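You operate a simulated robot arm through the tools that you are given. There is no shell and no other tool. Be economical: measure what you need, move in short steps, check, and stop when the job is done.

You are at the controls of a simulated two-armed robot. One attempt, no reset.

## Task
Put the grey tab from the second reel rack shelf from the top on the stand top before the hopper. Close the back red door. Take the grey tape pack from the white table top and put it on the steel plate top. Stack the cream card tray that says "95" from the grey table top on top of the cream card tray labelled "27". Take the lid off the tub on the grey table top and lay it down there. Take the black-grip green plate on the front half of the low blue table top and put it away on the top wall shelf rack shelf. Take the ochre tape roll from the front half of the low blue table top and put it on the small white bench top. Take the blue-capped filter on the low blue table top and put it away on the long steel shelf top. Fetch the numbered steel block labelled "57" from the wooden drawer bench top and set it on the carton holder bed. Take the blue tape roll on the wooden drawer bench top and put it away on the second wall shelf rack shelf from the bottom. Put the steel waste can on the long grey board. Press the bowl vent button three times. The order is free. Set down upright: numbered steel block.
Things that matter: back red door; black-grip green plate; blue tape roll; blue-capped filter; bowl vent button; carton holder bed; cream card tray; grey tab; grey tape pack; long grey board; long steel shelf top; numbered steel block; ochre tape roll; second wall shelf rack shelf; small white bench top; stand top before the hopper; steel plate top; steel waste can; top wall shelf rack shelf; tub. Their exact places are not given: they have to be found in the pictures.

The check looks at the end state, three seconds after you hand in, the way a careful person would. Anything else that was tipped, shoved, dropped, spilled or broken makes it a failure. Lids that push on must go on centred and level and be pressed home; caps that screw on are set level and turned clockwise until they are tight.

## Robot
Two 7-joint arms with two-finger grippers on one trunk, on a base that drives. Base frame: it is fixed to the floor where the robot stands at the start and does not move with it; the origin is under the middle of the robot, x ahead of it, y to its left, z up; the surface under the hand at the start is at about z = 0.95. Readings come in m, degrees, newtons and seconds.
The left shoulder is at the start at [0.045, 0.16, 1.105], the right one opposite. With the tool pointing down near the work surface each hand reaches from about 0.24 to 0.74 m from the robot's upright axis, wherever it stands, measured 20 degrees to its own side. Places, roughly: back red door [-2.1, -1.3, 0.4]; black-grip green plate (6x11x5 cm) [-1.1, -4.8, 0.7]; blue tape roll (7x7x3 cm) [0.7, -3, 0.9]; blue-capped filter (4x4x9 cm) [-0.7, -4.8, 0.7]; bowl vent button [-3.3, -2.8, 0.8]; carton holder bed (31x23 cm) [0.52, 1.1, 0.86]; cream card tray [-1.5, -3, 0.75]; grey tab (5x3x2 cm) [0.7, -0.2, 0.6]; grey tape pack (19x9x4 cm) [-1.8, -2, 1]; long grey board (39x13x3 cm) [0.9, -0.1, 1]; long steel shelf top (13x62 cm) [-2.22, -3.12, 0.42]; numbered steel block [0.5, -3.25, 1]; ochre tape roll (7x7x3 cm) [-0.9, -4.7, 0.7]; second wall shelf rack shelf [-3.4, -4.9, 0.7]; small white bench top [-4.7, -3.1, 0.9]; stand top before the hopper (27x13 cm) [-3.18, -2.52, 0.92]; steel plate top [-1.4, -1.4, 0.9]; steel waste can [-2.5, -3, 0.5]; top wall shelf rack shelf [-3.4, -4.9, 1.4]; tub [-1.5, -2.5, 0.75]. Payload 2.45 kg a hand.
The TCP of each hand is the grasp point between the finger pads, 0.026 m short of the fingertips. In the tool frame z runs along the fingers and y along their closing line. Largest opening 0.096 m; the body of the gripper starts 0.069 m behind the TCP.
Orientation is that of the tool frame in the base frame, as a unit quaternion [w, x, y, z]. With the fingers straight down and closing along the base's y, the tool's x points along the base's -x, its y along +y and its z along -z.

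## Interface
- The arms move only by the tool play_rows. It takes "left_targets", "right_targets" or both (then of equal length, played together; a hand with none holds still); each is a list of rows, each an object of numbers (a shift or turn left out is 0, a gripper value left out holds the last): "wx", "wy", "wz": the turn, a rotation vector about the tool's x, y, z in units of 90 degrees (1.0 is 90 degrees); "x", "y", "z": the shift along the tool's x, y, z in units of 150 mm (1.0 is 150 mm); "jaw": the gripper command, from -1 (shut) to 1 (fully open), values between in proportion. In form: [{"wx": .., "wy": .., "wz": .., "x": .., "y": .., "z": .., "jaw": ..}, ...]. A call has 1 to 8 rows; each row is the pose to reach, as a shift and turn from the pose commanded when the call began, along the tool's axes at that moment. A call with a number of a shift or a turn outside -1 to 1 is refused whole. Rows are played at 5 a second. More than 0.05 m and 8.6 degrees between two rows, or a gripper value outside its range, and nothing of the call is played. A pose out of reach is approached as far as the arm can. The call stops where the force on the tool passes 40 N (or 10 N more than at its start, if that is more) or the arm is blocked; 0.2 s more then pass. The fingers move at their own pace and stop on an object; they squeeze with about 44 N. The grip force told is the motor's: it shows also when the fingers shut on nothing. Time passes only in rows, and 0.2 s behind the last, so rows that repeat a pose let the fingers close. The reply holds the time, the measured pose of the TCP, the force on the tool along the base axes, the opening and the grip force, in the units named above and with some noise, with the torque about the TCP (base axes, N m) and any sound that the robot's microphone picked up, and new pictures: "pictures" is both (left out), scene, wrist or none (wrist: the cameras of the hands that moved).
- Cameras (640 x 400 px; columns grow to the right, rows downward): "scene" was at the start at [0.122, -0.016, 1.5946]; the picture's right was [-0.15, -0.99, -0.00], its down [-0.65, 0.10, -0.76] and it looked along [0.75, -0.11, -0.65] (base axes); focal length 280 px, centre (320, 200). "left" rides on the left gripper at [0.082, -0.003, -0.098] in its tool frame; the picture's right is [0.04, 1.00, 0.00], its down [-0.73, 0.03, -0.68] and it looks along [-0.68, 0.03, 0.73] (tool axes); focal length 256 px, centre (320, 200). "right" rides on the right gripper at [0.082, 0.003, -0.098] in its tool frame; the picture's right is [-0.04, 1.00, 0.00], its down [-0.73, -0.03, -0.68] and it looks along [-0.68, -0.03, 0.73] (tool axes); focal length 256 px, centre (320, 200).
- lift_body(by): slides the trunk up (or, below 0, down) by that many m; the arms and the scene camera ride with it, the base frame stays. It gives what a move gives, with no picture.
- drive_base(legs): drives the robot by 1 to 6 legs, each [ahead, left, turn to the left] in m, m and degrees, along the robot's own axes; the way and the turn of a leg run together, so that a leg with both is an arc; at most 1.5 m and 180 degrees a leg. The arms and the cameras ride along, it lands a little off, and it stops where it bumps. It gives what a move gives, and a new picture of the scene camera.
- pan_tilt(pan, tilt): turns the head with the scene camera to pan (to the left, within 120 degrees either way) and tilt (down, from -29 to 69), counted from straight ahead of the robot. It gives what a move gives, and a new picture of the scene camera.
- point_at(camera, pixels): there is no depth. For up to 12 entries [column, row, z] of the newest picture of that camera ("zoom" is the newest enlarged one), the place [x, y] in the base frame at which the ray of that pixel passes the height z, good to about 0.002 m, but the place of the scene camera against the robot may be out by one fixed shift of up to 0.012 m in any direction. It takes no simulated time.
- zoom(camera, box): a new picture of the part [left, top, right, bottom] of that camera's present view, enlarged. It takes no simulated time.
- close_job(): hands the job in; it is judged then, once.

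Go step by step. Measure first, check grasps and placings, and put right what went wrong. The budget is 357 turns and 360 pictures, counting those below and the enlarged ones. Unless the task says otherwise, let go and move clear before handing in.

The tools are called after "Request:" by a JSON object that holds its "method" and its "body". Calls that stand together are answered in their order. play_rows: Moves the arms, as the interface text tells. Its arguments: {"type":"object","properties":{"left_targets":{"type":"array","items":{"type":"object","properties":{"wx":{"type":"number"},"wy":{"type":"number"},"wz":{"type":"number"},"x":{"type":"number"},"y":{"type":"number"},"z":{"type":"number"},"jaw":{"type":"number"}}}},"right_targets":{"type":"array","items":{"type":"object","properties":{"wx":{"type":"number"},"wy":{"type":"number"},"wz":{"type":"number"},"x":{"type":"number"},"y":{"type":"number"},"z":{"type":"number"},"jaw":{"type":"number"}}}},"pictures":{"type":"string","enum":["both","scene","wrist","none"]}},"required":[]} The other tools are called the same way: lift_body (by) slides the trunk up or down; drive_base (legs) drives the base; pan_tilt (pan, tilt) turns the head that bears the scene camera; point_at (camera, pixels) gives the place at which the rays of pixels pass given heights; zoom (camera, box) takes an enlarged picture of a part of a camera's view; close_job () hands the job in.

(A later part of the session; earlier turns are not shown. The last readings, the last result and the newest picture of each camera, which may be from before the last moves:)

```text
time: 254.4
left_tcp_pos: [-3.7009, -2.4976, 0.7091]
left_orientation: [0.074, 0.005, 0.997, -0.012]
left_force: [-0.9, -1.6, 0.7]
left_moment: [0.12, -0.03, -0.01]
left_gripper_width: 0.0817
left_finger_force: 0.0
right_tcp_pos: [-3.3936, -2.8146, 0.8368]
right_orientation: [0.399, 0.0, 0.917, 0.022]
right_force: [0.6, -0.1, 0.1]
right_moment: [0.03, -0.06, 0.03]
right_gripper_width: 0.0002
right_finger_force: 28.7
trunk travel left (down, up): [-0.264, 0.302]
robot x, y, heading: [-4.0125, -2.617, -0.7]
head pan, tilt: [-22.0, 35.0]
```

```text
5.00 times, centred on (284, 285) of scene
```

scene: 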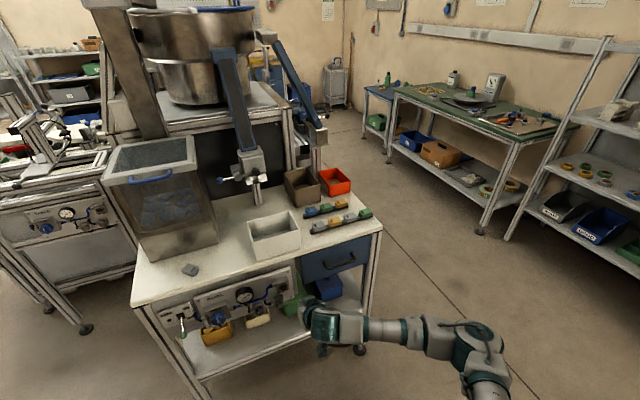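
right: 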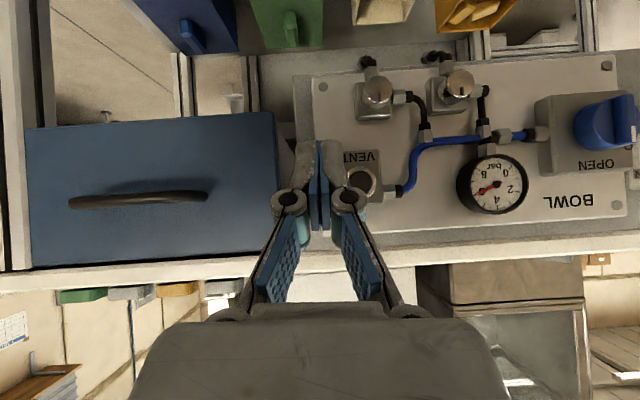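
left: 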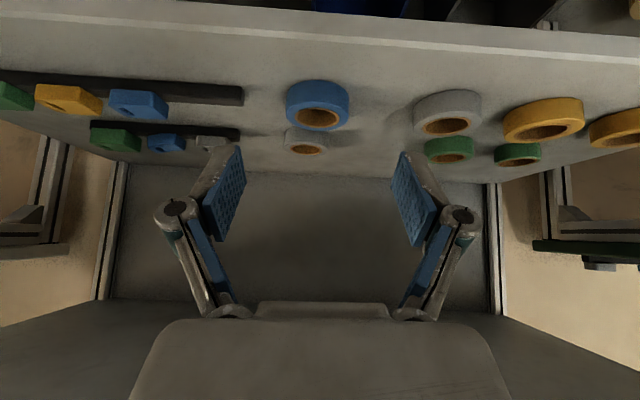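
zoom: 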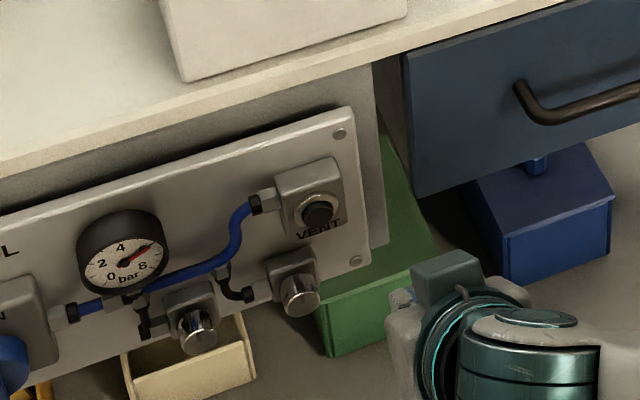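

The button is plainly visible at wrist (360,182), but the body is swaying again. I wait for it to settle.

Request:
{"method": "play_rows", "body": {"right_targets": [{}, {}, {}, {}, {}, {}, {}, {}], "pictures": "none"}}

Request:
{"method": "play_rows", "body": {"right_targets": [{}, {}, {}, {}, {}, {}, {}, {}], "pictures": "none"}}

Request:
{"method": "play_rows", "body": {"right_targets": [{}, {}, {}, {}, {}, {}, {}, {}], "pictures": "none"}}

Request:
{"method": "play_rows", "body": {"right_targets": [{}, {}, {}, {}, {}, {}, {}, {}], "pictures": "wrist"}}

```text
time: 256.2
left_tcp_pos: [-3.7019, -2.4792, 0.7063]
left_orientation: [0.075, 0.003, 0.997, -0.018]
left_force: [-0.2, 0.5, 0.3]
left_moment: [-0.05, -0.01, -0.01]
left_gripper_width: 0.0819
left_finger_force: 0.1
right_tcp_pos: [-3.3931, -2.7935, 0.8402]
right_orientation: [0.4, -0.005, 0.916, 0.016]
right_force: [0.3, -0.4, 0.4]
right_moment: [-0.02, 0.02, -0.02]
right_gripper_width: 0.0
right_finger_force: 28.4
trunk travel left (down, up): [-0.264, 0.302]
robot x, y, heading: [-4.0105, -2.6076, -0.3]
head pan, tilt: [-22.0, 35.0]
```

```text
time: 258.0
left_tcp_pos: [-3.7023, -2.4751, 0.7063]
left_orientation: [0.074, 0.002, 0.997, -0.02]
left_force: [0.4, 1.4, 0.5]
left_moment: [-0.05, 0.03, -0.04]
left_gripper_width: 0.0819
left_finger_force: 0.0
right_tcp_pos: [-3.3937, -2.7892, 0.8407]
right_orientation: [0.399, -0.005, 0.917, 0.013]
right_force: [-0.4, 1.2, 0.9]
right_moment: [-0.05, 0.03, -0.03]
right_gripper_width: 0.0
right_finger_force: 28.8
trunk travel left (down, up): [-0.264, 0.302]
robot x, y, heading: [-4.0102, -2.6048, -0.3]
head pan, tilt: [-22.0, 35.0]
```

```text
time: 259.8
left_tcp_pos: [-3.7018, -2.4783, 0.7065]
left_orientation: [0.074, 0.003, 0.997, -0.019]
left_force: [0.7, -0.1, -0.6]
left_moment: [-0.03, 0.03, -0.02]
left_gripper_width: 0.0814
left_finger_force: 0.0
right_tcp_pos: [-3.3935, -2.7941, 0.8396]
right_orientation: [0.399, -0.005, 0.917, 0.015]
right_force: [-0.6, -0.5, -0.5]
right_moment: [-0.04, -0.01, -0.01]
right_gripper_width: 0.0
right_finger_force: 29.0
trunk travel left (down, up): [-0.264, 0.302]
robot x, y, heading: [-4.0075, -2.6105, -0.2]
head pan, tilt: [-22.0, 35.0]
```

```text
time: 261.6
left_tcp_pos: [-3.7021, -2.4837, 0.7058]
left_orientation: [0.073, 0.004, 0.997, -0.018]
left_force: [-1.7, 0.5, 0.0]
left_moment: [0.02, 0.0, -0.02]
left_gripper_width: 0.0818
left_finger_force: 0.1
right_tcp_pos: [-3.3919, -2.7985, 0.8402]
right_orientation: [0.4, -0.003, 0.917, 0.016]
right_force: [0.1, -0.5, -0.8]
right_moment: [0.03, -0.01, -0.02]
right_gripper_width: 0.0
right_finger_force: 28.7
trunk travel left (down, up): [-0.264, 0.302]
robot x, y, heading: [-4.0068, -2.6128, -0.6]
head pan, tilt: [-22.0, 35.0]
```

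right: 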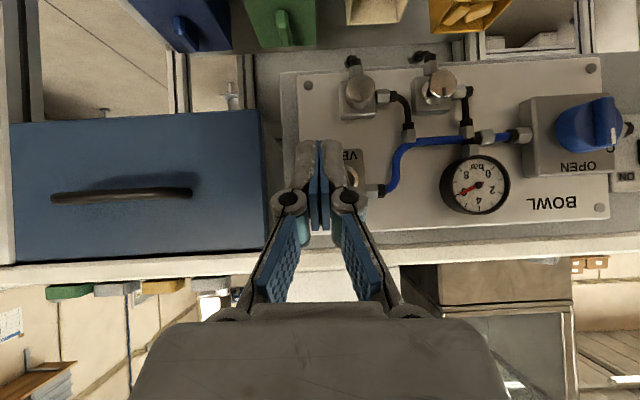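

Nearly settled. The button lies about 2 cm to the left (+y) of the fingertips; I correct and advance 3 cm.

Request:
{"method": "play_rows", "body": {"right_targets": [{"y": 0.05}, {"y": 0.1}, {"y": 0.147}, {"y": 0.147, "z": 0.07, "x": -0.066}, {"y": 0.147, "z": 0.146, "x": -0.137}, {"y": 0.147, "z": 0.146, "x": -0.137}], "pictures": "both"}}

Request:
{"method": "zoom", "body": {"camera": "scene", "box": [230, 245, 358, 325]}}

```text
time: 263.0
left_tcp_pos: [-3.7021, -2.4851, 0.7061]
left_orientation: [0.075, 0.004, 0.997, -0.017]
left_force: [0.2, -0.5, 0.0]
left_moment: [-0.01, -0.02, 0.03]
left_gripper_width: 0.0815
left_finger_force: 0.1
right_tcp_pos: [-3.3631, -2.7778, 0.8399]
right_orientation: [0.399, -0.003, 0.917, 0.018]
right_force: [-0.1, 0.1, -0.5]
right_moment: [-0.02, 0.01, 0.02]
right_gripper_width: 0.0003
right_finger_force: 28.4
trunk travel left (down, up): [-0.264, 0.302]
robot x, y, heading: [-4.0119, -2.6129, -0.2]
head pan, tilt: [-22.0, 35.0]
```

scene: 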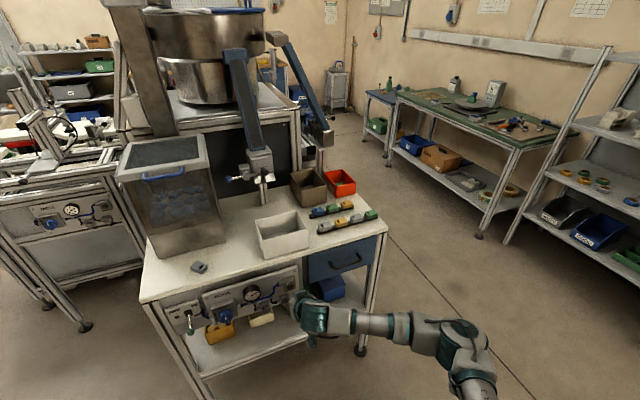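
right: 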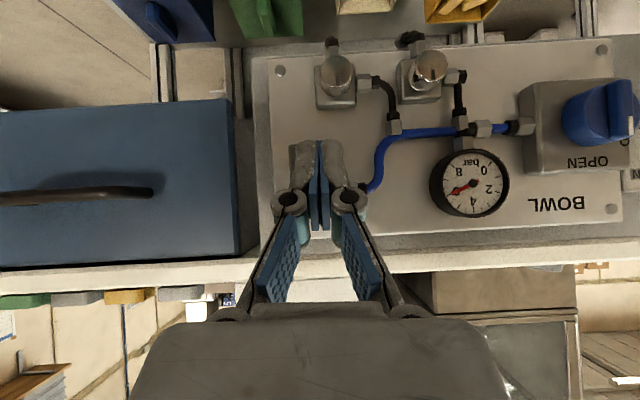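

```text
5.00 times, centred on (294, 285) of scene
```

zoom: 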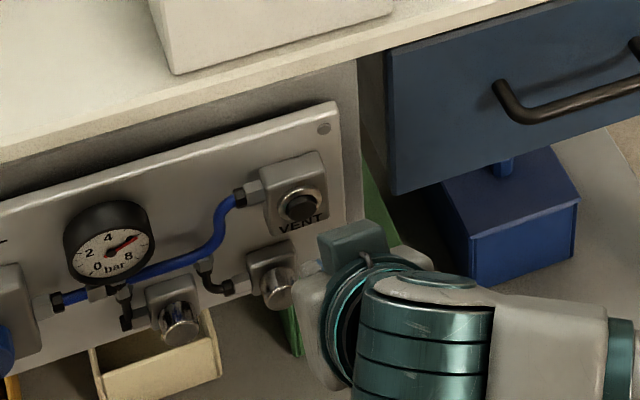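

The tips need another 1 cm left; then I press forward in small steps, watching force and sound.

Request:
{"method": "play_rows", "body": {"right_targets": [{"y": 0.067}, {"y": 0.067, "z": 0.073, "x": -0.0685}, {"y": 0.067, "z": 0.107, "x": -0.1}, {"y": 0.067, "z": 0.141, "x": -0.1325}, {"y": 0.067, "z": 0.175, "x": -0.1645}], "pictures": "wrist"}}

```text
time: 264.2
left_tcp_pos: [-3.7013, -2.4838, 0.7067]
left_orientation: [0.074, 0.004, 0.997, -0.017]
left_force: [-0.5, 1.0, -1.2]
left_moment: [0.01, 0.01, -0.03]
left_gripper_width: 0.0816
left_finger_force: 0.1
right_tcp_pos: [-3.3284, -2.7672, 0.8397]
right_orientation: [0.398, -0.004, 0.917, 0.017]
right_force: [0.5, 0.3, -0.3]
right_moment: [0.0, -0.01, 0.01]
right_gripper_width: 0.0
right_finger_force: 28.7
trunk travel left (down, up): [-0.264, 0.302]
robot x, y, heading: [-4.0108, -2.6136, -0.4]
head pan, tilt: [-22.0, 35.0]
```

right: 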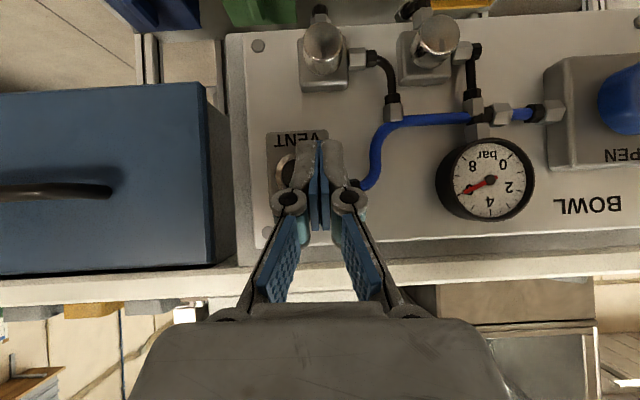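

The VENT ring peeks out left of the fingers (around col 300), so I overshot by about 1.1 cm. I correct and press on.

Request:
{"method": "play_rows", "body": {"right_targets": [{"y": -0.075}, {"y": -0.075, "z": 0.039, "x": -0.037}, {"y": -0.075, "z": 0.063, "x": -0.059}, {"y": -0.075, "z": 0.088, "x": -0.082}, {"y": -0.075, "z": 0.112, "x": -0.105}, {"y": -0.075, "z": 0.136, "x": -0.128}], "pictures": "both"}}

```text
time: 265.3
left_tcp_pos: [-3.7063, -2.4845, 0.7093]
left_orientation: [0.075, 0.004, 0.997, -0.015]
left_force: [0.0, -0.1, -0.3]
left_moment: [-0.01, 0.02, 0.03]
left_gripper_width: 0.0818
left_finger_force: 0.0
right_tcp_pos: [-3.3178, -2.7788, 0.8401]
right_orientation: [0.396, -0.002, 0.918, 0.017]
right_force: [-23.0, -3.5, 8.0]
right_moment: [-0.05, 0.0, -0.07]
right_gripper_width: 0.0062
right_finger_force: 28.6
trunk travel left (down, up): [-0.264, 0.302]
robot x, y, heading: [-4.0119, -2.6141, -0.4]
head pan, tilt: [-22.0, 35.0]
heard: click
stopped in row 5 (right hand): the force on the tool passed its limit at 43 N (the readings are from after the stop); the commanded pose is now the measured one
```

scene: 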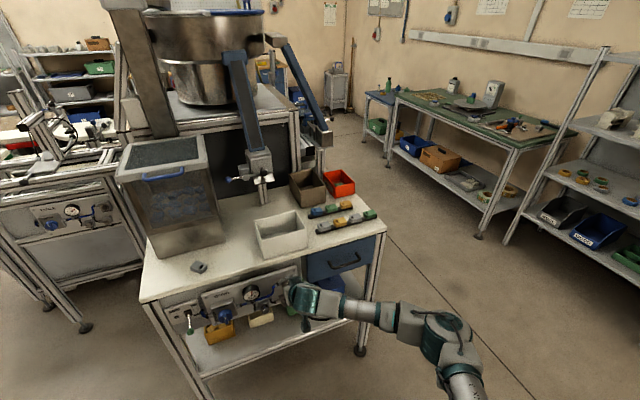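
right: 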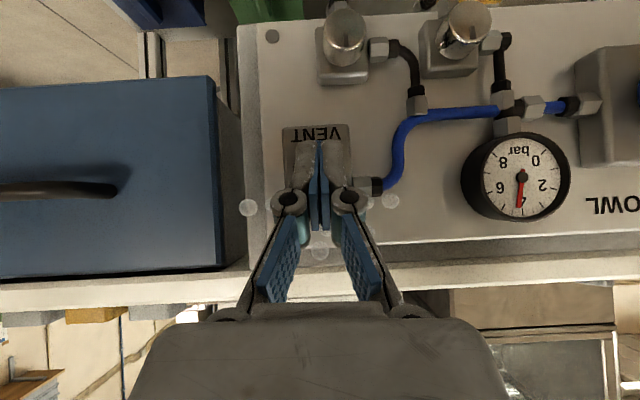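

A click was heard and the gauge dropped: one press done. I back off 2 cm and check release, then press a second time.

Request:
{"method": "play_rows", "body": {"right_targets": [{"z": -0.05, "x": 0.045}, {"z": -0.097, "x": 0.091}, {"z": -0.097, "x": 0.091}], "pictures": "none"}}

Request:
{"method": "play_rows", "body": {"right_targets": [{"z": 0.05, "x": -0.046}, {"z": 0.07, "x": -0.066}, {"z": 0.09, "x": -0.084}, {"z": 0.107, "x": -0.1}, {"z": 0.12, "x": -0.112}], "pictures": "wrist"}}

```text
time: 266.1
left_tcp_pos: [-3.7036, -2.4844, 0.7074]
left_orientation: [0.075, 0.004, 0.997, -0.016]
left_force: [-0.1, 0.7, 0.7]
left_moment: [0.01, 0.02, 0.0]
left_gripper_width: 0.0813
left_finger_force: 0.1
right_tcp_pos: [-3.3334, -2.7784, 0.8376]
right_orientation: [0.396, -0.003, 0.918, 0.017]
right_force: [0.3, 0.5, -1.1]
right_moment: [-0.01, -0.03, -0.03]
right_gripper_width: 0.0
right_finger_force: 28.4
trunk travel left (down, up): [-0.264, 0.302]
robot x, y, heading: [-4.0107, -2.6138, -0.3]
head pan, tilt: [-22.0, 35.0]
```

```text
time: 267.3
left_tcp_pos: [-3.7091, -2.4853, 0.7094]
left_orientation: [0.077, 0.004, 0.997, -0.016]
left_force: [-0.3, -1.4, -0.6]
left_moment: [0.01, -0.04, -0.03]
left_gripper_width: 0.0817
left_finger_force: 0.1
right_tcp_pos: [-3.3178, -2.7778, 0.8393]
right_orientation: [0.394, -0.004, 0.919, 0.017]
right_force: [-23.6, -2.5, 9.9]
right_moment: [-0.07, -0.07, -0.08]
right_gripper_width: 0.0062
right_finger_force: 28.3
trunk travel left (down, up): [-0.264, 0.302]
robot x, y, heading: [-4.0125, -2.6103, -0.2]
head pan, tilt: [-22.0, 35.0]
heard: click
stopped in row 5 (right hand): the force on the tool passed its limit at 42 N (the readings are from after the stop); the commanded pose is now the measured one
```

right: 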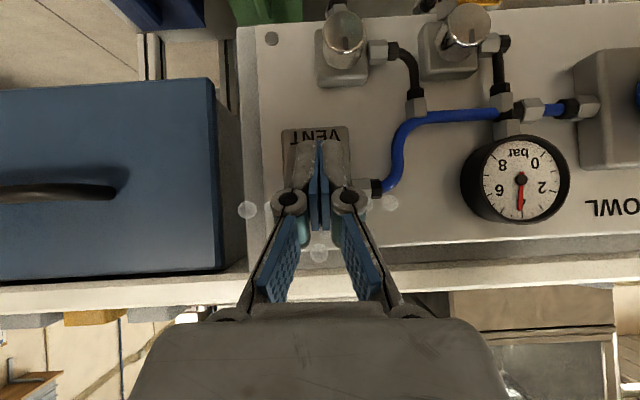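

Second click. I release, press a third time and then back fully away.

Request:
{"method": "play_rows", "body": {"right_targets": [{"z": -0.05, "x": 0.045}, {"z": -0.097, "x": 0.091}, {"z": -0.097, "x": 0.091}], "pictures": "none"}}

Request:
{"method": "play_rows", "body": {"right_targets": [{"z": 0.05, "x": -0.046}, {"z": 0.07, "x": -0.066}, {"z": 0.09, "x": -0.084}, {"z": 0.107, "x": -0.1}, {"z": 0.12, "x": -0.112}], "pictures": "none"}}

Request:
{"method": "play_rows", "body": {"right_targets": [{"z": -0.1, "x": 0.09}, {"z": -0.3, "x": 0.28}, {"z": -0.5, "x": 0.47}, {"z": -0.7, "x": 0.65}], "pictures": "wrist"}}

```text
time: 268.1
left_tcp_pos: [-3.7054, -2.4857, 0.7082]
left_orientation: [0.076, 0.005, 0.997, -0.017]
left_force: [0.7, 0.6, 0.1]
left_moment: [-0.04, 0.01, 0.0]
left_gripper_width: 0.0816
left_finger_force: 0.1
right_tcp_pos: [-3.3334, -2.778, 0.8364]
right_orientation: [0.394, -0.003, 0.919, 0.016]
right_force: [0.9, 0.6, 0.3]
right_moment: [0.02, 0.0, 0.02]
right_gripper_width: 0.0
right_finger_force: 28.7
trunk travel left (down, up): [-0.264, 0.302]
robot x, y, heading: [-4.0052, -2.6141, -0.3]
head pan, tilt: [-22.0, 35.0]
```

```text
time: 269.3
left_tcp_pos: [-3.7096, -2.4849, 0.7108]
left_orientation: [0.077, 0.005, 0.997, -0.016]
left_force: [0.1, 0.2, -0.5]
left_moment: [0.0, 0.03, -0.02]
left_gripper_width: 0.0814
left_finger_force: 0.0
right_tcp_pos: [-3.3173, -2.7773, 0.8365]
right_orientation: [0.391, -0.003, 0.92, 0.016]
right_force: [-19.9, 0.0, 6.0]
right_moment: [-0.13, 0.04, -0.03]
right_gripper_width: 0.006
right_finger_force: 28.6
trunk travel left (down, up): [-0.264, 0.302]
robot x, y, heading: [-4.0149, -2.6136, -0.4]
head pan, tilt: [-22.0, 35.0]
heard: click
stopped in row 5 (right hand): the force on the tool passed its limit at 44 N (the readings are from after the stop); the commanded pose is now the measured one
```

```text
time: 270.3
left_tcp_pos: [-3.7084, -2.4857, 0.7095]
left_orientation: [0.076, 0.004, 0.997, -0.017]
left_force: [-0.7, 0.3, -0.7]
left_moment: [-0.04, 0.03, -0.01]
left_gripper_width: 0.0817
left_finger_force: 0.1
right_tcp_pos: [-3.4572, -2.7808, 0.8396]
right_orientation: [0.391, -0.003, 0.92, 0.015]
right_force: [-0.4, 0.3, -0.2]
right_moment: [0.01, 0.01, 0.01]
right_gripper_width: 0.0
right_finger_force: 28.1
trunk travel left (down, up): [-0.264, 0.302]
robot x, y, heading: [-4.0132, -2.6143, -0.5]
head pan, tilt: [-22.0, 35.0]
```

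right: 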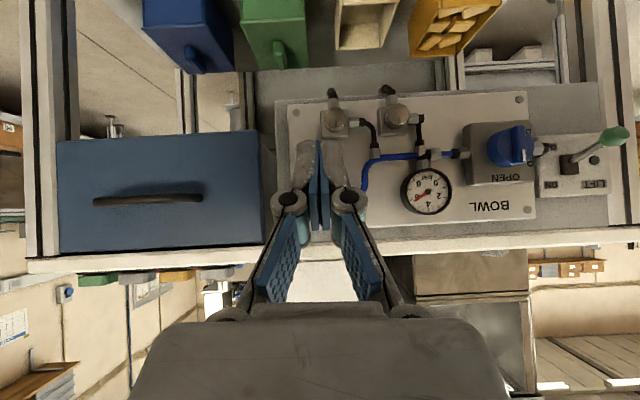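

Three clicks heard. Now to the low blue table: I raise the trunk, and drive back to the corridor and east.

Request:
{"method": "lift_body", "body": {"by": 0.3}}

Request:
{"method": "drive_base", "body": {"legs": [[0, 0, -90], [1.2, 0, 0], [0, 0, 90], [1.5, 0, 0], [1.5, 0, 0]]}}

```text
time: 273.3
left_tcp_pos: [-3.7073, -2.4852, 1.009]
left_orientation: [0.077, 0.005, 0.997, -0.016]
left_force: [0.9, -1.0, 0.1]
left_moment: [0.01, -0.03, 0.02]
left_gripper_width: 0.0817
left_finger_force: 0.0
right_tcp_pos: [-3.4574, -2.7799, 1.1371]
right_orientation: [0.39, -0.004, 0.921, 0.016]
right_force: [-0.1, 0.2, -0.3]
right_moment: [0.03, 0.01, -0.02]
right_gripper_width: 0.0
right_finger_force: 28.6
trunk travel left (down, up): [-0.564, 0.002]
robot x, y, heading: [-4.009, -2.6121, -0.6]
head pan, tilt: [-22.0, 35.0]
```

```text
time: 301.1
left_tcp_pos: [-0.7447, -3.7419, 1.0103]
left_orientation: [0.077, 0.015, 0.997, -0.018]
left_force: [0.7, 0.6, 0.4]
left_moment: [0.02, 0.0, -0.02]
left_gripper_width: 0.0811
left_finger_force: 0.0
right_tcp_pos: [-0.5014, -4.0418, 1.138]
right_orientation: [0.391, 0.007, 0.92, 0.011]
right_force: [0.3, 0.5, 0.1]
right_moment: [-0.01, -0.02, 0.02]
right_gripper_width: 0.0003
right_finger_force: 28.2
trunk travel left (down, up): [-0.564, 0.002]
robot x, y, heading: [-1.0489, -3.8648, -1.7]
head pan, tilt: [-22.0, 35.0]
```

scene: 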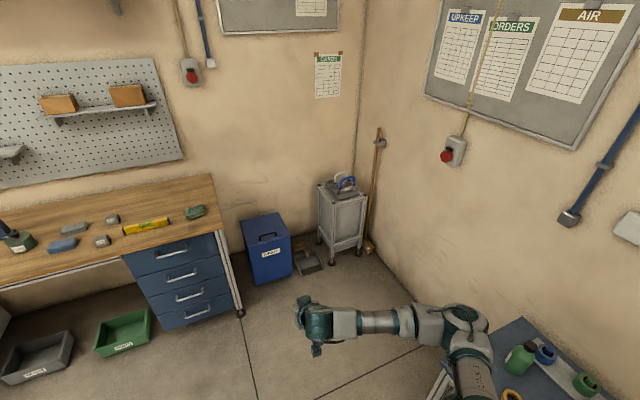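

Arrived. I turn to face the blue table and look down.

Request:
{"method": "drive_base", "body": {"legs": [[0, 0, -88.3]]}}

Request:
{"method": "pan_tilt", "body": {"pan": 0, "tilt": 50}}

Request:
{"method": "zoom", "body": {"camera": "scene", "box": [200, 60, 440, 210]}}

```text
time: 305.3
left_tcp_pos: [-0.9276, -4.167, 1.0091]
left_orientation: [0.042, 0.712, 0.698, -0.067]
left_force: [0.1, 0.4, -0.7]
left_moment: [0.0, -0.01, 0.02]
left_gripper_width: 0.0816
left_finger_force: 0.0
right_tcp_pos: [-1.2267, -4.4136, 1.138]
right_orientation: [0.285, 0.653, 0.648, -0.268]
right_force: [0.1, -0.2, -0.5]
right_moment: [-0.01, -0.02, -0.02]
right_gripper_width: 0.0
right_finger_force: 28.5
trunk travel left (down, up): [-0.564, 0.002]
robot x, y, heading: [-1.0549, -3.8646, -91.0]
head pan, tilt: [-22.0, 35.0]
```

scene: 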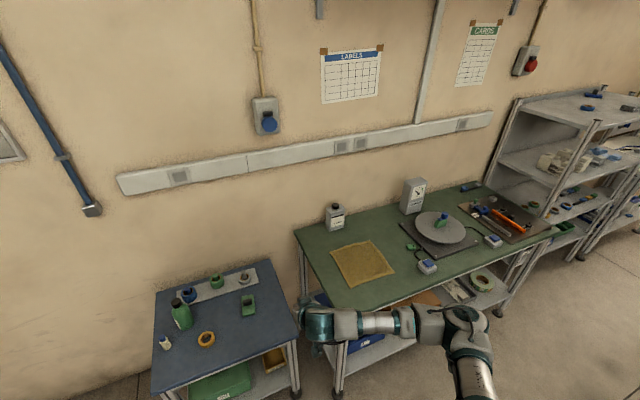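

```text
time: 306.1
left_tcp_pos: [-0.9275, -4.1642, 1.0113]
left_orientation: [0.042, 0.712, 0.697, -0.067]
left_force: [1.1, -0.1, 0.5]
left_moment: [0.0, -0.05, -0.03]
left_gripper_width: 0.0816
left_finger_force: 0.1
right_tcp_pos: [-1.2248, -4.4098, 1.1419]
right_orientation: [0.287, 0.652, 0.648, -0.268]
right_force: [-0.1, 0.4, 0.9]
right_moment: [-0.01, 0.0, 0.02]
right_gripper_width: 0.0
right_finger_force: 28.4
trunk travel left (down, up): [-0.564, 0.002]
robot x, y, heading: [-1.0534, -3.8646, -91.3]
head pan, tilt: [0.0, 50.0]
```

scene: 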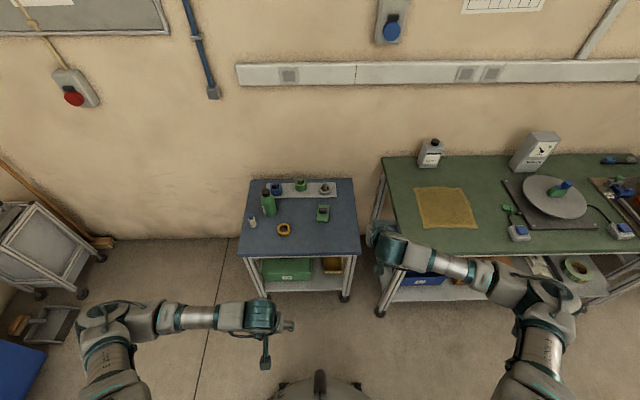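

```text
2.67 times, centred on (320, 135) of scene
```

zoom: 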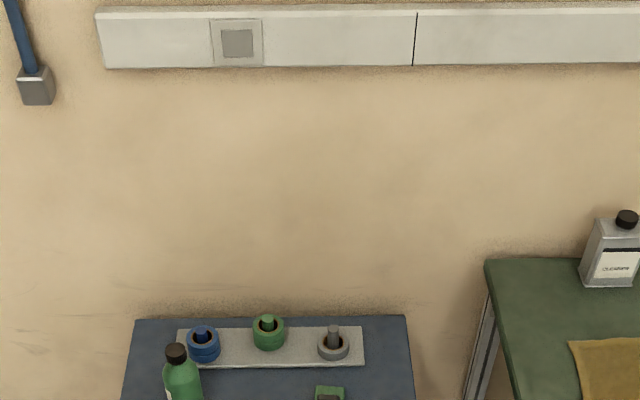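

Request:
{"method": "zoom", "body": {"camera": "scene", "box": [220, 165, 380, 265]}}

Request:
{"method": "point_at", "body": {"camera": "zoom", "pixels": [[255, 255, 0.7], [255, 255, 0.66], [410, 195, 0.7], [410, 195, 0.74], [130, 235, 0.7], [310, 345, 0.66], [310, 345, 0.7], [410, 220, 0.67]]}}

```text
4.00 times, centred on (300, 215) of scene
```

zoom: 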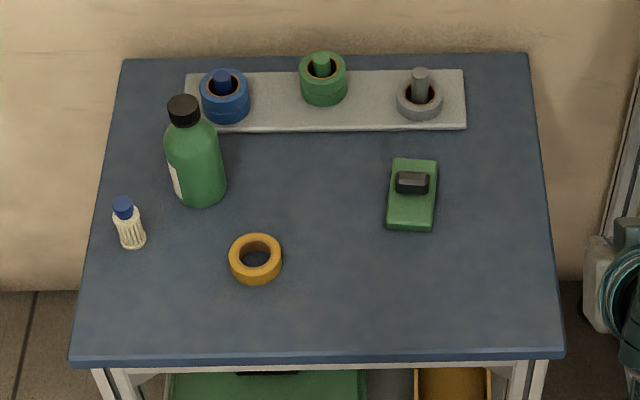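

```text
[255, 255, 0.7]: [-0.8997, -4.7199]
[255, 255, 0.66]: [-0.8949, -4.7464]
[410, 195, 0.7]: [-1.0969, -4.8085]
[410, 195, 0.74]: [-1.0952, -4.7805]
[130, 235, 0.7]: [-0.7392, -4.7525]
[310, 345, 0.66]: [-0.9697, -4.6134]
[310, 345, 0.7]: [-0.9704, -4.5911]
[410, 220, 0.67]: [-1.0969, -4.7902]
```

The table shows the filter (blue cap, zoom (127,222)), ochre roll (255,258) and green plate with black grip (412,195). I straighten up, drive 0.33 m forward and set the right hand vertical and open.

Request:
{"method": "drive_base", "body": {"legs": [[0.33, 0, 1.2]]}}

Request:
{"method": "play_rows", "body": {"right_targets": [{"wy": 0.07, "jaw": 1}, {"wy": 0.14}, {"wy": 0.21}, {"wy": 0.28}, {"wy": 0.35}, {"wy": 0.42}, {"wy": 0.49}, {"wy": 0.51}], "left_targets": [{"wy": 0.01, "jaw": 1}, {"wy": 0.03}, {"wy": 0.05}, {"wy": 0.07}, {"wy": 0.09}, {"wy": 0.09}, {"wy": 0.09}, {"wy": 0.09}], "pictures": "both"}}

```text
time: 308.3
left_tcp_pos: [-0.9282, -4.4923, 1.0119]
left_orientation: [0.045, 0.708, 0.702, -0.068]
left_force: [0.2, -0.2, 0.7]
left_moment: [-0.02, 0.01, -0.03]
left_gripper_width: 0.0816
left_finger_force: 0.0
right_tcp_pos: [-1.2242, -4.7426, 1.1426]
right_orientation: [0.289, 0.647, 0.653, -0.266]
right_force: [0.4, 0.0, -0.4]
right_moment: [0.01, 0.02, 0.0]
right_gripper_width: 0.0
right_finger_force: 28.3
trunk travel left (down, up): [-0.564, 0.002]
robot x, y, heading: [-1.0566, -4.196, -90.4]
head pan, tilt: [0.0, 50.0]
```

scene: 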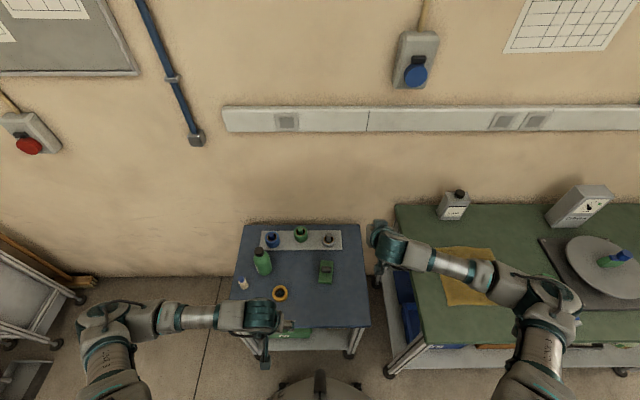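

```text
time: 310.1
left_tcp_pos: [-0.9267, -4.4917, 1.0103]
left_orientation: [-0.006, 0.711, 0.703, -0.018]
left_force: [-0.5, 0.1, 0.6]
left_moment: [0.01, 0.0, -0.01]
left_gripper_width: 0.096
left_finger_force: 0.0
right_tcp_pos: [-1.223, -4.7428, 1.1426]
right_orientation: [0.011, 0.701, 0.713, 0.007]
right_force: [-0.6, -0.4, -0.2]
right_moment: [0.03, -0.03, -0.01]
right_gripper_width: 0.096
right_finger_force: 0.0
trunk travel left (down, up): [-0.564, 0.002]
robot x, y, heading: [-1.0546, -4.1961, -90.4]
head pan, tilt: [0.0, 50.0]
```

scene: 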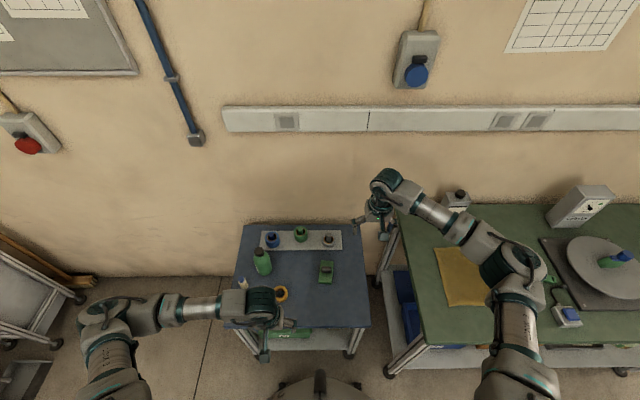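
right: 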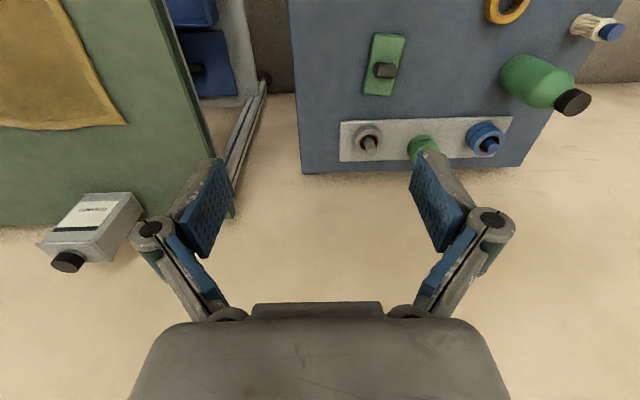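
left: 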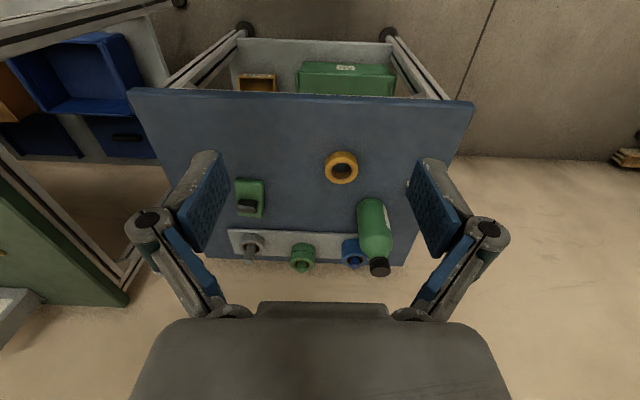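

I triangulate the roll and plate from both wrist cameras.

Request:
{"method": "point_at", "body": {"camera": "left", "pixels": [[342, 165, 0.7], [342, 165, 0.66], [238, 180, 0.67], [264, 180, 0.67], [247, 203, 0.72], [247, 203, 0.7], [237, 214, 0.67], [262, 216, 0.67], [300, 95, 0.66]]}}

Request:
{"method": "point_at", "body": {"camera": "right", "pixels": [[385, 70, 0.72], [385, 70, 0.7], [373, 35, 0.67], [406, 37, 0.67], [363, 93, 0.67], [392, 95, 0.67], [508, 10, 0.7], [508, 10, 0.66]]}}

```text
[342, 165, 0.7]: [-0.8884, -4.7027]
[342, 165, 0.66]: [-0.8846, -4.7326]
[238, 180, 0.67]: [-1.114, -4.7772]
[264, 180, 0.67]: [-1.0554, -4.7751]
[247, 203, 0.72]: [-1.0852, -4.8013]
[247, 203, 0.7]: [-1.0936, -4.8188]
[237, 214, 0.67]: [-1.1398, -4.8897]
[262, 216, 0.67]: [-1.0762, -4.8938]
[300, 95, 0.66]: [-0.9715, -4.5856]
```

```text
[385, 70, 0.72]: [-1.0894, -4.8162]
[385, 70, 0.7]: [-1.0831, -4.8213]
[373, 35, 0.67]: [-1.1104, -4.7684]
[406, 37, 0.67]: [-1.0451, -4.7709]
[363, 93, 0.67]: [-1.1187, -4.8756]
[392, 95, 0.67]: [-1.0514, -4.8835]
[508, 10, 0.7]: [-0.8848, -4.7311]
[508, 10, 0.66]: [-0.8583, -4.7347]
```

Table top is about z 0.655; grip top centre (-1.088,-4.815) at 0.705; roll centre (-0.887,-4.73). I move the right hand above the grip, then lower the trunk 0.3 m.

Request:
{"method": "play_rows", "body": {"right_targets": [{"x": -0.06, "y": 0.12}, {"x": -0.12, "y": 0.24}, {"x": -0.18, "y": 0.36}, {"x": -0.25, "y": 0.48}, {"x": -0.32, "y": 0.6}, {"x": -0.38, "y": 0.72}, {"x": -0.44, "y": 0.82}, {"x": -0.48, "y": 0.9}], "pictures": "none"}}

Request:
{"method": "lift_body", "body": {"by": -0.27}}

Request:
{"method": "play_rows", "body": {"right_targets": [{}, {}], "pictures": "both"}}

```text
time: 311.9
left_tcp_pos: [-0.925, -4.4921, 1.0109]
left_orientation: [-0.006, 0.711, 0.703, -0.018]
left_force: [-0.3, 0.3, 0.4]
left_moment: [0.0, 0.04, 0.0]
left_gripper_width: 0.0958
left_finger_force: 0.0
right_tcp_pos: [-1.0839, -4.8136, 1.1454]
right_orientation: [0.011, 0.7, 0.715, 0.006]
right_force: [0.9, -0.7, 0.3]
right_moment: [0.05, 0.01, 0.0]
right_gripper_width: 0.0959
right_finger_force: 0.0
trunk travel left (down, up): [-0.564, 0.002]
robot x, y, heading: [-1.0571, -4.1954, -90.3]
head pan, tilt: [0.0, 50.0]
```

```text
time: 314.7
left_tcp_pos: [-0.9267, -4.4922, 0.7419]
left_orientation: [-0.005, 0.71, 0.703, -0.018]
left_force: [0.0, -0.8, 0.0]
left_moment: [0.01, 0.01, -0.02]
left_gripper_width: 0.0961
left_finger_force: 0.0
right_tcp_pos: [-1.085, -4.812, 0.8765]
right_orientation: [0.012, 0.7, 0.714, 0.005]
right_force: [0.6, -0.9, -0.2]
right_moment: [-0.04, 0.01, -0.04]
right_gripper_width: 0.0961
right_finger_force: 0.1
trunk travel left (down, up): [-0.294, 0.272]
robot x, y, heading: [-1.0598, -4.195, -90.2]
head pan, tilt: [0.0, 50.0]
```

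```text
time: 315.3
left_tcp_pos: [-0.926, -4.4919, 0.7417]
left_orientation: [-0.005, 0.711, 0.703, -0.017]
left_force: [-0.4, 0.6, 0.4]
left_moment: [-0.01, -0.01, 0.03]
left_gripper_width: 0.096
left_finger_force: 0.1
right_tcp_pos: [-1.0846, -4.8121, 0.8759]
right_orientation: [0.011, 0.7, 0.714, 0.007]
right_force: [0.9, 0.5, 0.2]
right_moment: [-0.02, 0.03, 0.04]
right_gripper_width: 0.096
right_finger_force: 0.0
trunk travel left (down, up): [-0.294, 0.272]
robot x, y, heading: [-1.0572, -4.1944, -90.4]
head pan, tilt: [0.0, 50.0]
```

scene: 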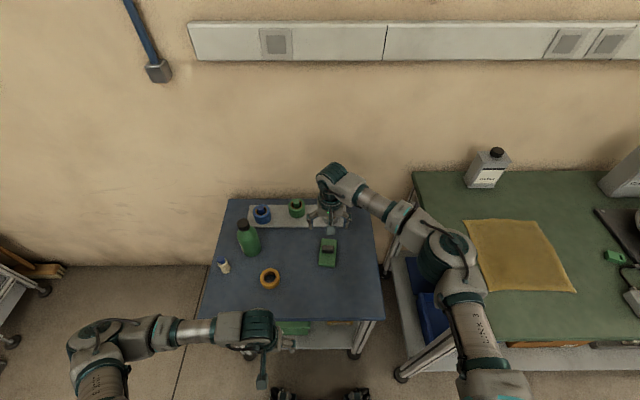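
right: 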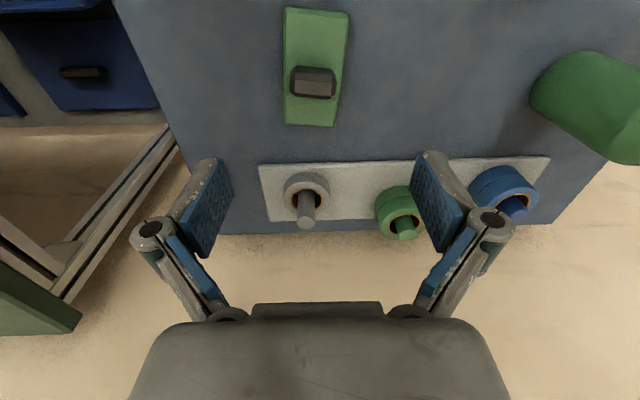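

Request:
{"method": "point_at", "body": {"camera": "right", "pixels": [[313, 75, 0.705], [313, 75, 0.69], [290, 80, 0.69], [337, 82, 0.69], [318, 12, 0.67], [306, 126, 0.67], [347, 20, 0.67], [336, 126, 0.67], [306, 190, 0.7]]}}

Request:
{"method": "zoom", "body": {"camera": "right", "box": [250, 0, 378, 80]}}

```text
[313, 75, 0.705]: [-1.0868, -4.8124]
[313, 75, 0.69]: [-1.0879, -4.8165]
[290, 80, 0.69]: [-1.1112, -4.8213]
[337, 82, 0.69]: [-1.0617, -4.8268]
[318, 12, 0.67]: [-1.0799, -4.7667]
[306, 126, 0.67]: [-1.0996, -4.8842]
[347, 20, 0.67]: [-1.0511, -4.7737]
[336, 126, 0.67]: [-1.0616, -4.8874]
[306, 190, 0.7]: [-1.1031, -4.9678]
```

```text
5.00 times, centred on (314, 40) of right
```

zoom: 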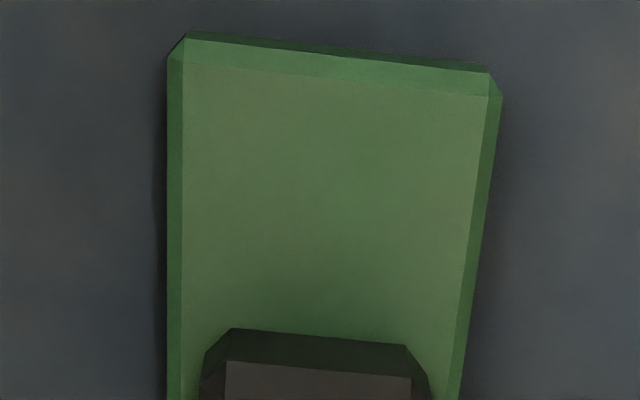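

Grip centre refined to (-1.0865,-4.822). I descend onto it and grip.

Request:
{"method": "play_rows", "body": {"right_targets": [{"z": 0.2, "x": -0.04, "y": -0.01, "wz": 0.03}, {"z": 0.4, "x": -0.067, "y": -0.01, "wz": 0.05}, {"z": 0.6, "x": -0.067, "y": -0.01, "wz": 0.05}, {"z": 0.8, "x": -0.067, "y": -0.01, "wz": 0.05}], "pictures": "wrist"}}

```text
time: 316.3
left_tcp_pos: [-0.9268, -4.4926, 0.7415]
left_orientation: [-0.005, 0.711, 0.703, -0.018]
left_force: [-0.5, -0.6, -0.5]
left_moment: [0.01, 0.0, 0.02]
left_gripper_width: 0.0959
left_finger_force: 0.0
right_tcp_pos: [-1.0826, -4.8216, 0.7545]
right_orientation: [0.01, 0.728, 0.686, 0.007]
right_force: [-0.6, -0.1, 0.2]
right_moment: [0.02, 0.02, 0.01]
right_gripper_width: 0.0959
right_finger_force: 0.1
trunk travel left (down, up): [-0.294, 0.272]
robot x, y, heading: [-1.0564, -4.196, -90.5]
head pan, tilt: [0.0, 50.0]
```

right: 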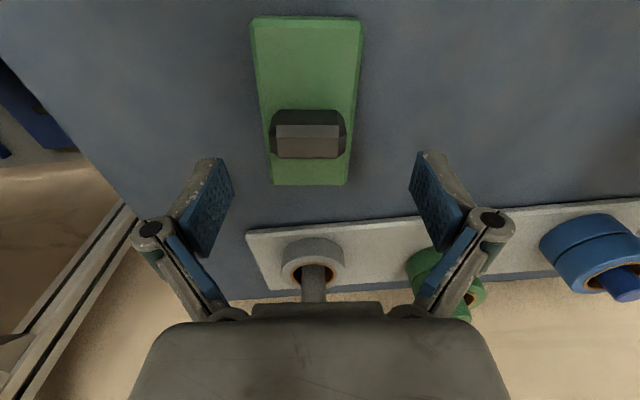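

Request:
{"method": "point_at", "body": {"camera": "right", "pixels": [[307, 143, 0.705], [276, 143, 0.705], [340, 143, 0.705], [307, 126, 0.705], [307, 158, 0.705]]}}

```text
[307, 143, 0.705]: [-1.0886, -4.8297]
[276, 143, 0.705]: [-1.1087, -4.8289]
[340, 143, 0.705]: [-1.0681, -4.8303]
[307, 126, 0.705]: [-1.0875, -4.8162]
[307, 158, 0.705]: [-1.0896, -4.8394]
```

Request:
{"method": "play_rows", "body": {"right_targets": [{"z": 0.1, "x": -0.047, "y": -0.043}, {"z": 0.22, "x": -0.047, "y": -0.043}, {"z": 0.33, "x": -0.047, "y": -0.043}, {"z": 0.33, "x": -0.047, "y": -0.043, "jaw": -1}, {"z": 0.33, "x": -0.047, "y": -0.043}, {"z": 0.33, "x": -0.047, "y": -0.043}], "pictures": "wrist"}}

```text
time: 317.7
left_tcp_pos: [-0.9261, -4.4928, 0.7415]
left_orientation: [-0.005, 0.711, 0.703, -0.018]
left_force: [-0.3, 0.0, 0.6]
left_moment: [0.01, 0.0, -0.01]
left_gripper_width: 0.096
left_finger_force: 0.1
right_tcp_pos: [-1.0884, -4.8315, 0.7049]
right_orientation: [0.011, 0.728, 0.685, 0.007]
right_force: [2.0, -0.8, 5.1]
right_moment: [0.05, 0.09, -0.02]
right_gripper_width: 0.0595
right_finger_force: 43.6
trunk travel left (down, up): [-0.294, 0.272]
robot x, y, heading: [-1.0549, -4.1957, -90.4]
head pan, tilt: [0.0, 50.0]
```

right: 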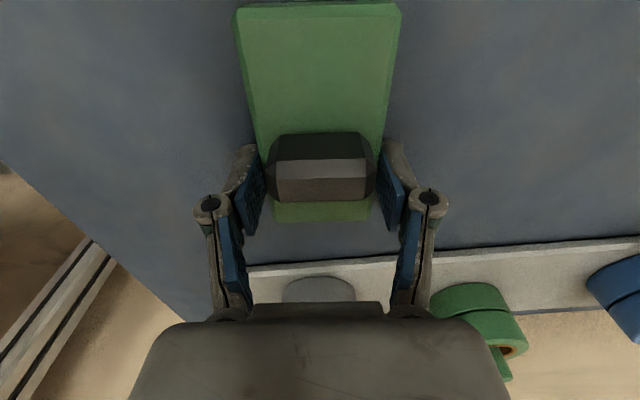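

Held at 60 mm. I lift it and check.

Request:
{"method": "play_rows", "body": {"right_targets": [{"z": -0.1}, {"z": -0.3}, {"z": -0.55}, {"z": -0.8}, {"z": -1.0}], "pictures": "both"}}

```text
time: 318.9
left_tcp_pos: [-0.926, -4.4912, 0.7422]
left_orientation: [-0.006, 0.711, 0.703, -0.018]
left_force: [0.6, 0.3, -0.1]
left_moment: [0.03, 0.0, 0.02]
left_gripper_width: 0.0959
left_finger_force: 0.0
right_tcp_pos: [-1.0936, -4.8271, 0.8568]
right_orientation: [0.011, 0.728, 0.686, 0.006]
right_force: [-0.3, -0.7, -1.3]
right_moment: [-0.02, -0.01, -0.02]
right_gripper_width: 0.0591
right_finger_force: 43.5
trunk travel left (down, up): [-0.294, 0.272]
robot x, y, heading: [-1.054, -4.1976, -90.4]
head pan, tilt: [0.0, 50.0]
```

scene: 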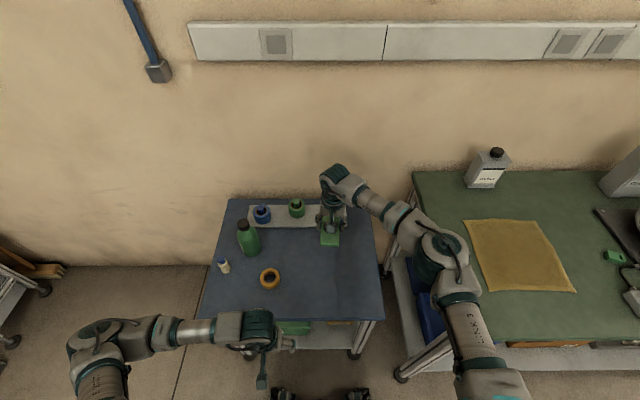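
right: 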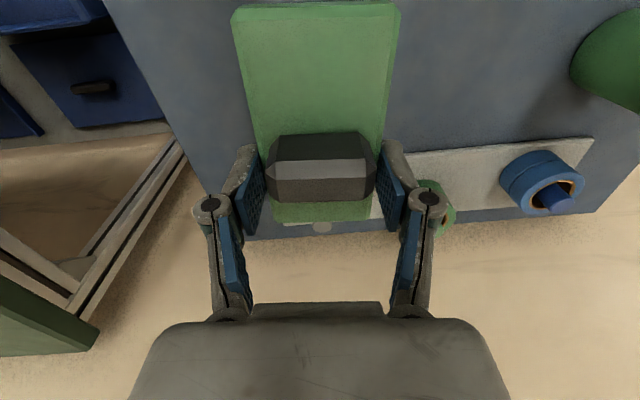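

Plate held. Next the ochre roll with the left hand: I raise it slightly and move over, then look for clearance from the green bottle.

Request:
{"method": "play_rows", "body": {"left_targets": [{"z": -0.25, "x": -0.1}, {"z": -0.5, "x": -0.25}, {"z": -0.6, "x": -0.4}, {"z": -0.6, "x": -0.6}, {"z": -0.6, "x": -0.8, "y": 0.1}, {"z": -0.6, "x": -1.0, "y": 0.2}], "pictures": "none"}}

Request:
{"method": "play_rows", "body": {"left_targets": [{"x": -0.2}, {"x": -0.4}, {"x": -0.5}, {"x": -0.5}], "pictures": "wrist"}}

```text
time: 320.3
left_tcp_pos: [-0.8957, -4.6407, 0.8325]
left_orientation: [-0.006, 0.711, 0.703, -0.018]
left_force: [-0.1, -0.5, -0.3]
left_moment: [-0.01, 0.02, 0.0]
left_gripper_width: 0.096
left_finger_force: 0.0
right_tcp_pos: [-1.094, -4.8262, 0.8554]
right_orientation: [0.011, 0.727, 0.687, 0.007]
right_force: [0.6, 0.0, -1.2]
right_moment: [-0.04, 0.04, 0.0]
right_gripper_width: 0.0591
right_finger_force: 43.5
trunk travel left (down, up): [-0.294, 0.272]
robot x, y, heading: [-1.0551, -4.1927, -90.6]
head pan, tilt: [0.0, 50.0]
```

```text
time: 321.3
left_tcp_pos: [-0.896, -4.7165, 0.8343]
left_orientation: [-0.006, 0.711, 0.703, -0.018]
left_force: [0.1, -1.2, 0.2]
left_moment: [-0.05, 0.03, 0.01]
left_gripper_width: 0.0959
left_finger_force: 0.1
right_tcp_pos: [-1.094, -4.8268, 0.8565]
right_orientation: [0.011, 0.728, 0.686, 0.007]
right_force: [0.2, -0.1, -1.6]
right_moment: [0.01, 0.0, -0.01]
right_gripper_width: 0.059
right_finger_force: 44.0
trunk travel left (down, up): [-0.294, 0.272]
robot x, y, heading: [-1.057, -4.1921, -90.6]
head pan, tilt: [0.0, 50.0]
```

left: 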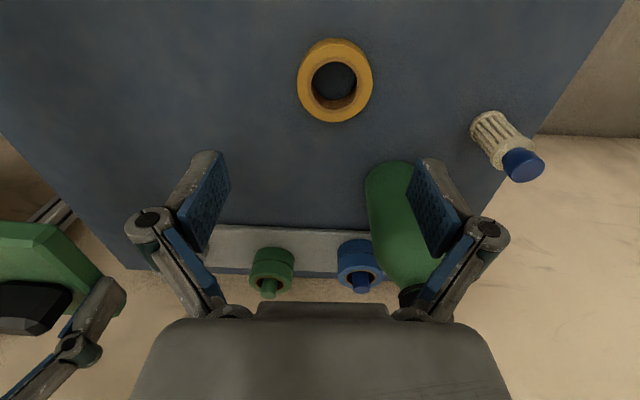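

Request:
{"method": "point_at", "body": {"camera": "left", "pixels": [[335, 80, 0.685], [298, 80, 0.685], [373, 80, 0.685], [335, 40, 0.685], [335, 122, 0.685], [385, 165, 0.66], [368, 185, 0.68], [487, 115, 0.66]]}}

```text
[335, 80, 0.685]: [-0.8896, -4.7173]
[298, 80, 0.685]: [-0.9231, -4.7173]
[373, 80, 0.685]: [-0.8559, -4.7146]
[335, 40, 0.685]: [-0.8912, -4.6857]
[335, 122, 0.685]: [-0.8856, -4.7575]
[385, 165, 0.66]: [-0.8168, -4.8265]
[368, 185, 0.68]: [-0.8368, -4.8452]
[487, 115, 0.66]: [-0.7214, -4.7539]
```

Roll centre is (-0.889,-4.72), bottle 10 cm away. I descend and grip it.

Request:
{"method": "play_rows", "body": {"left_targets": [{"z": 0.25, "x": -0.02, "y": 0.045}, {"z": 0.5, "x": -0.02, "y": 0.045}, {"z": 0.75, "x": -0.02, "y": 0.045}, {"z": 0.9, "x": -0.02, "y": 0.045}, {"z": 0.96, "x": -0.02, "y": 0.045}, {"z": 0.96, "x": -0.02, "y": 0.045, "jaw": -1}, {"z": 0.96, "x": -0.02, "y": 0.045}, {"z": 0.96, "x": -0.02, "y": 0.045}], "pictures": "wrist"}}

Request:
{"method": "play_rows", "body": {"left_targets": [{"z": -0.2}, {"z": -0.45}, {"z": -0.7}, {"z": -1.0}], "pictures": "wrist"}}

```text
time: 322.7
left_tcp_pos: [-0.8832, -4.7218, 0.7022]
left_orientation: [0.007, 0.708, 0.706, -0.02]
left_force: [22.0, 8.6, 51.7]
left_moment: [0.82, -2.24, 0.04]
left_gripper_width: 0.0646
left_finger_force: 43.4
right_tcp_pos: [-1.091, -4.8223, 0.864]
right_orientation: [0.014, 0.727, 0.686, 0.003]
right_force: [0.6, -0.2, -1.2]
right_moment: [0.01, 0.03, -0.02]
right_gripper_width: 0.0592
right_finger_force: 44.2
trunk travel left (down, up): [-0.294, 0.272]
robot x, y, heading: [-1.0565, -4.1964, -90.3]
head pan, tilt: [0.0, 50.0]
stopped in row 7 (left hand): the force on the tool passed its limit at 48 N (the readings are from after the stop); the commanded pose is now the measured one
```

left: 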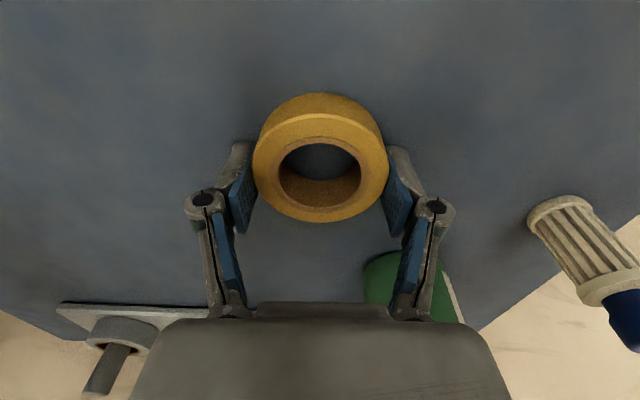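

```text
time: 323.7
left_tcp_pos: [-0.883, -4.7172, 0.8459]
left_orientation: [0.0, 0.709, 0.705, -0.018]
left_force: [0.0, 0.2, -0.1]
left_moment: [-0.01, 0.01, 0.01]
left_gripper_width: 0.0639
left_finger_force: 44.0
right_tcp_pos: [-1.0915, -4.8245, 0.8602]
right_orientation: [0.013, 0.727, 0.686, 0.004]
right_force: [0.4, 0.0, -1.4]
right_moment: [-0.05, 0.03, -0.02]
right_gripper_width: 0.0591
right_finger_force: 44.1
trunk travel left (down, up): [-0.294, 0.272]
robot x, y, heading: [-1.056, -4.1954, -90.3]
head pan, tilt: [0.0, 50.0]
```

left: 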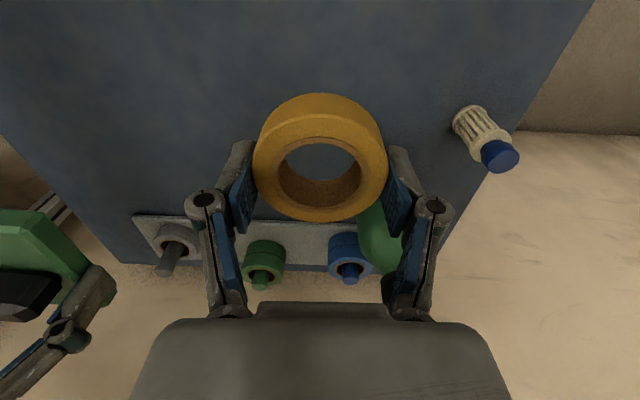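

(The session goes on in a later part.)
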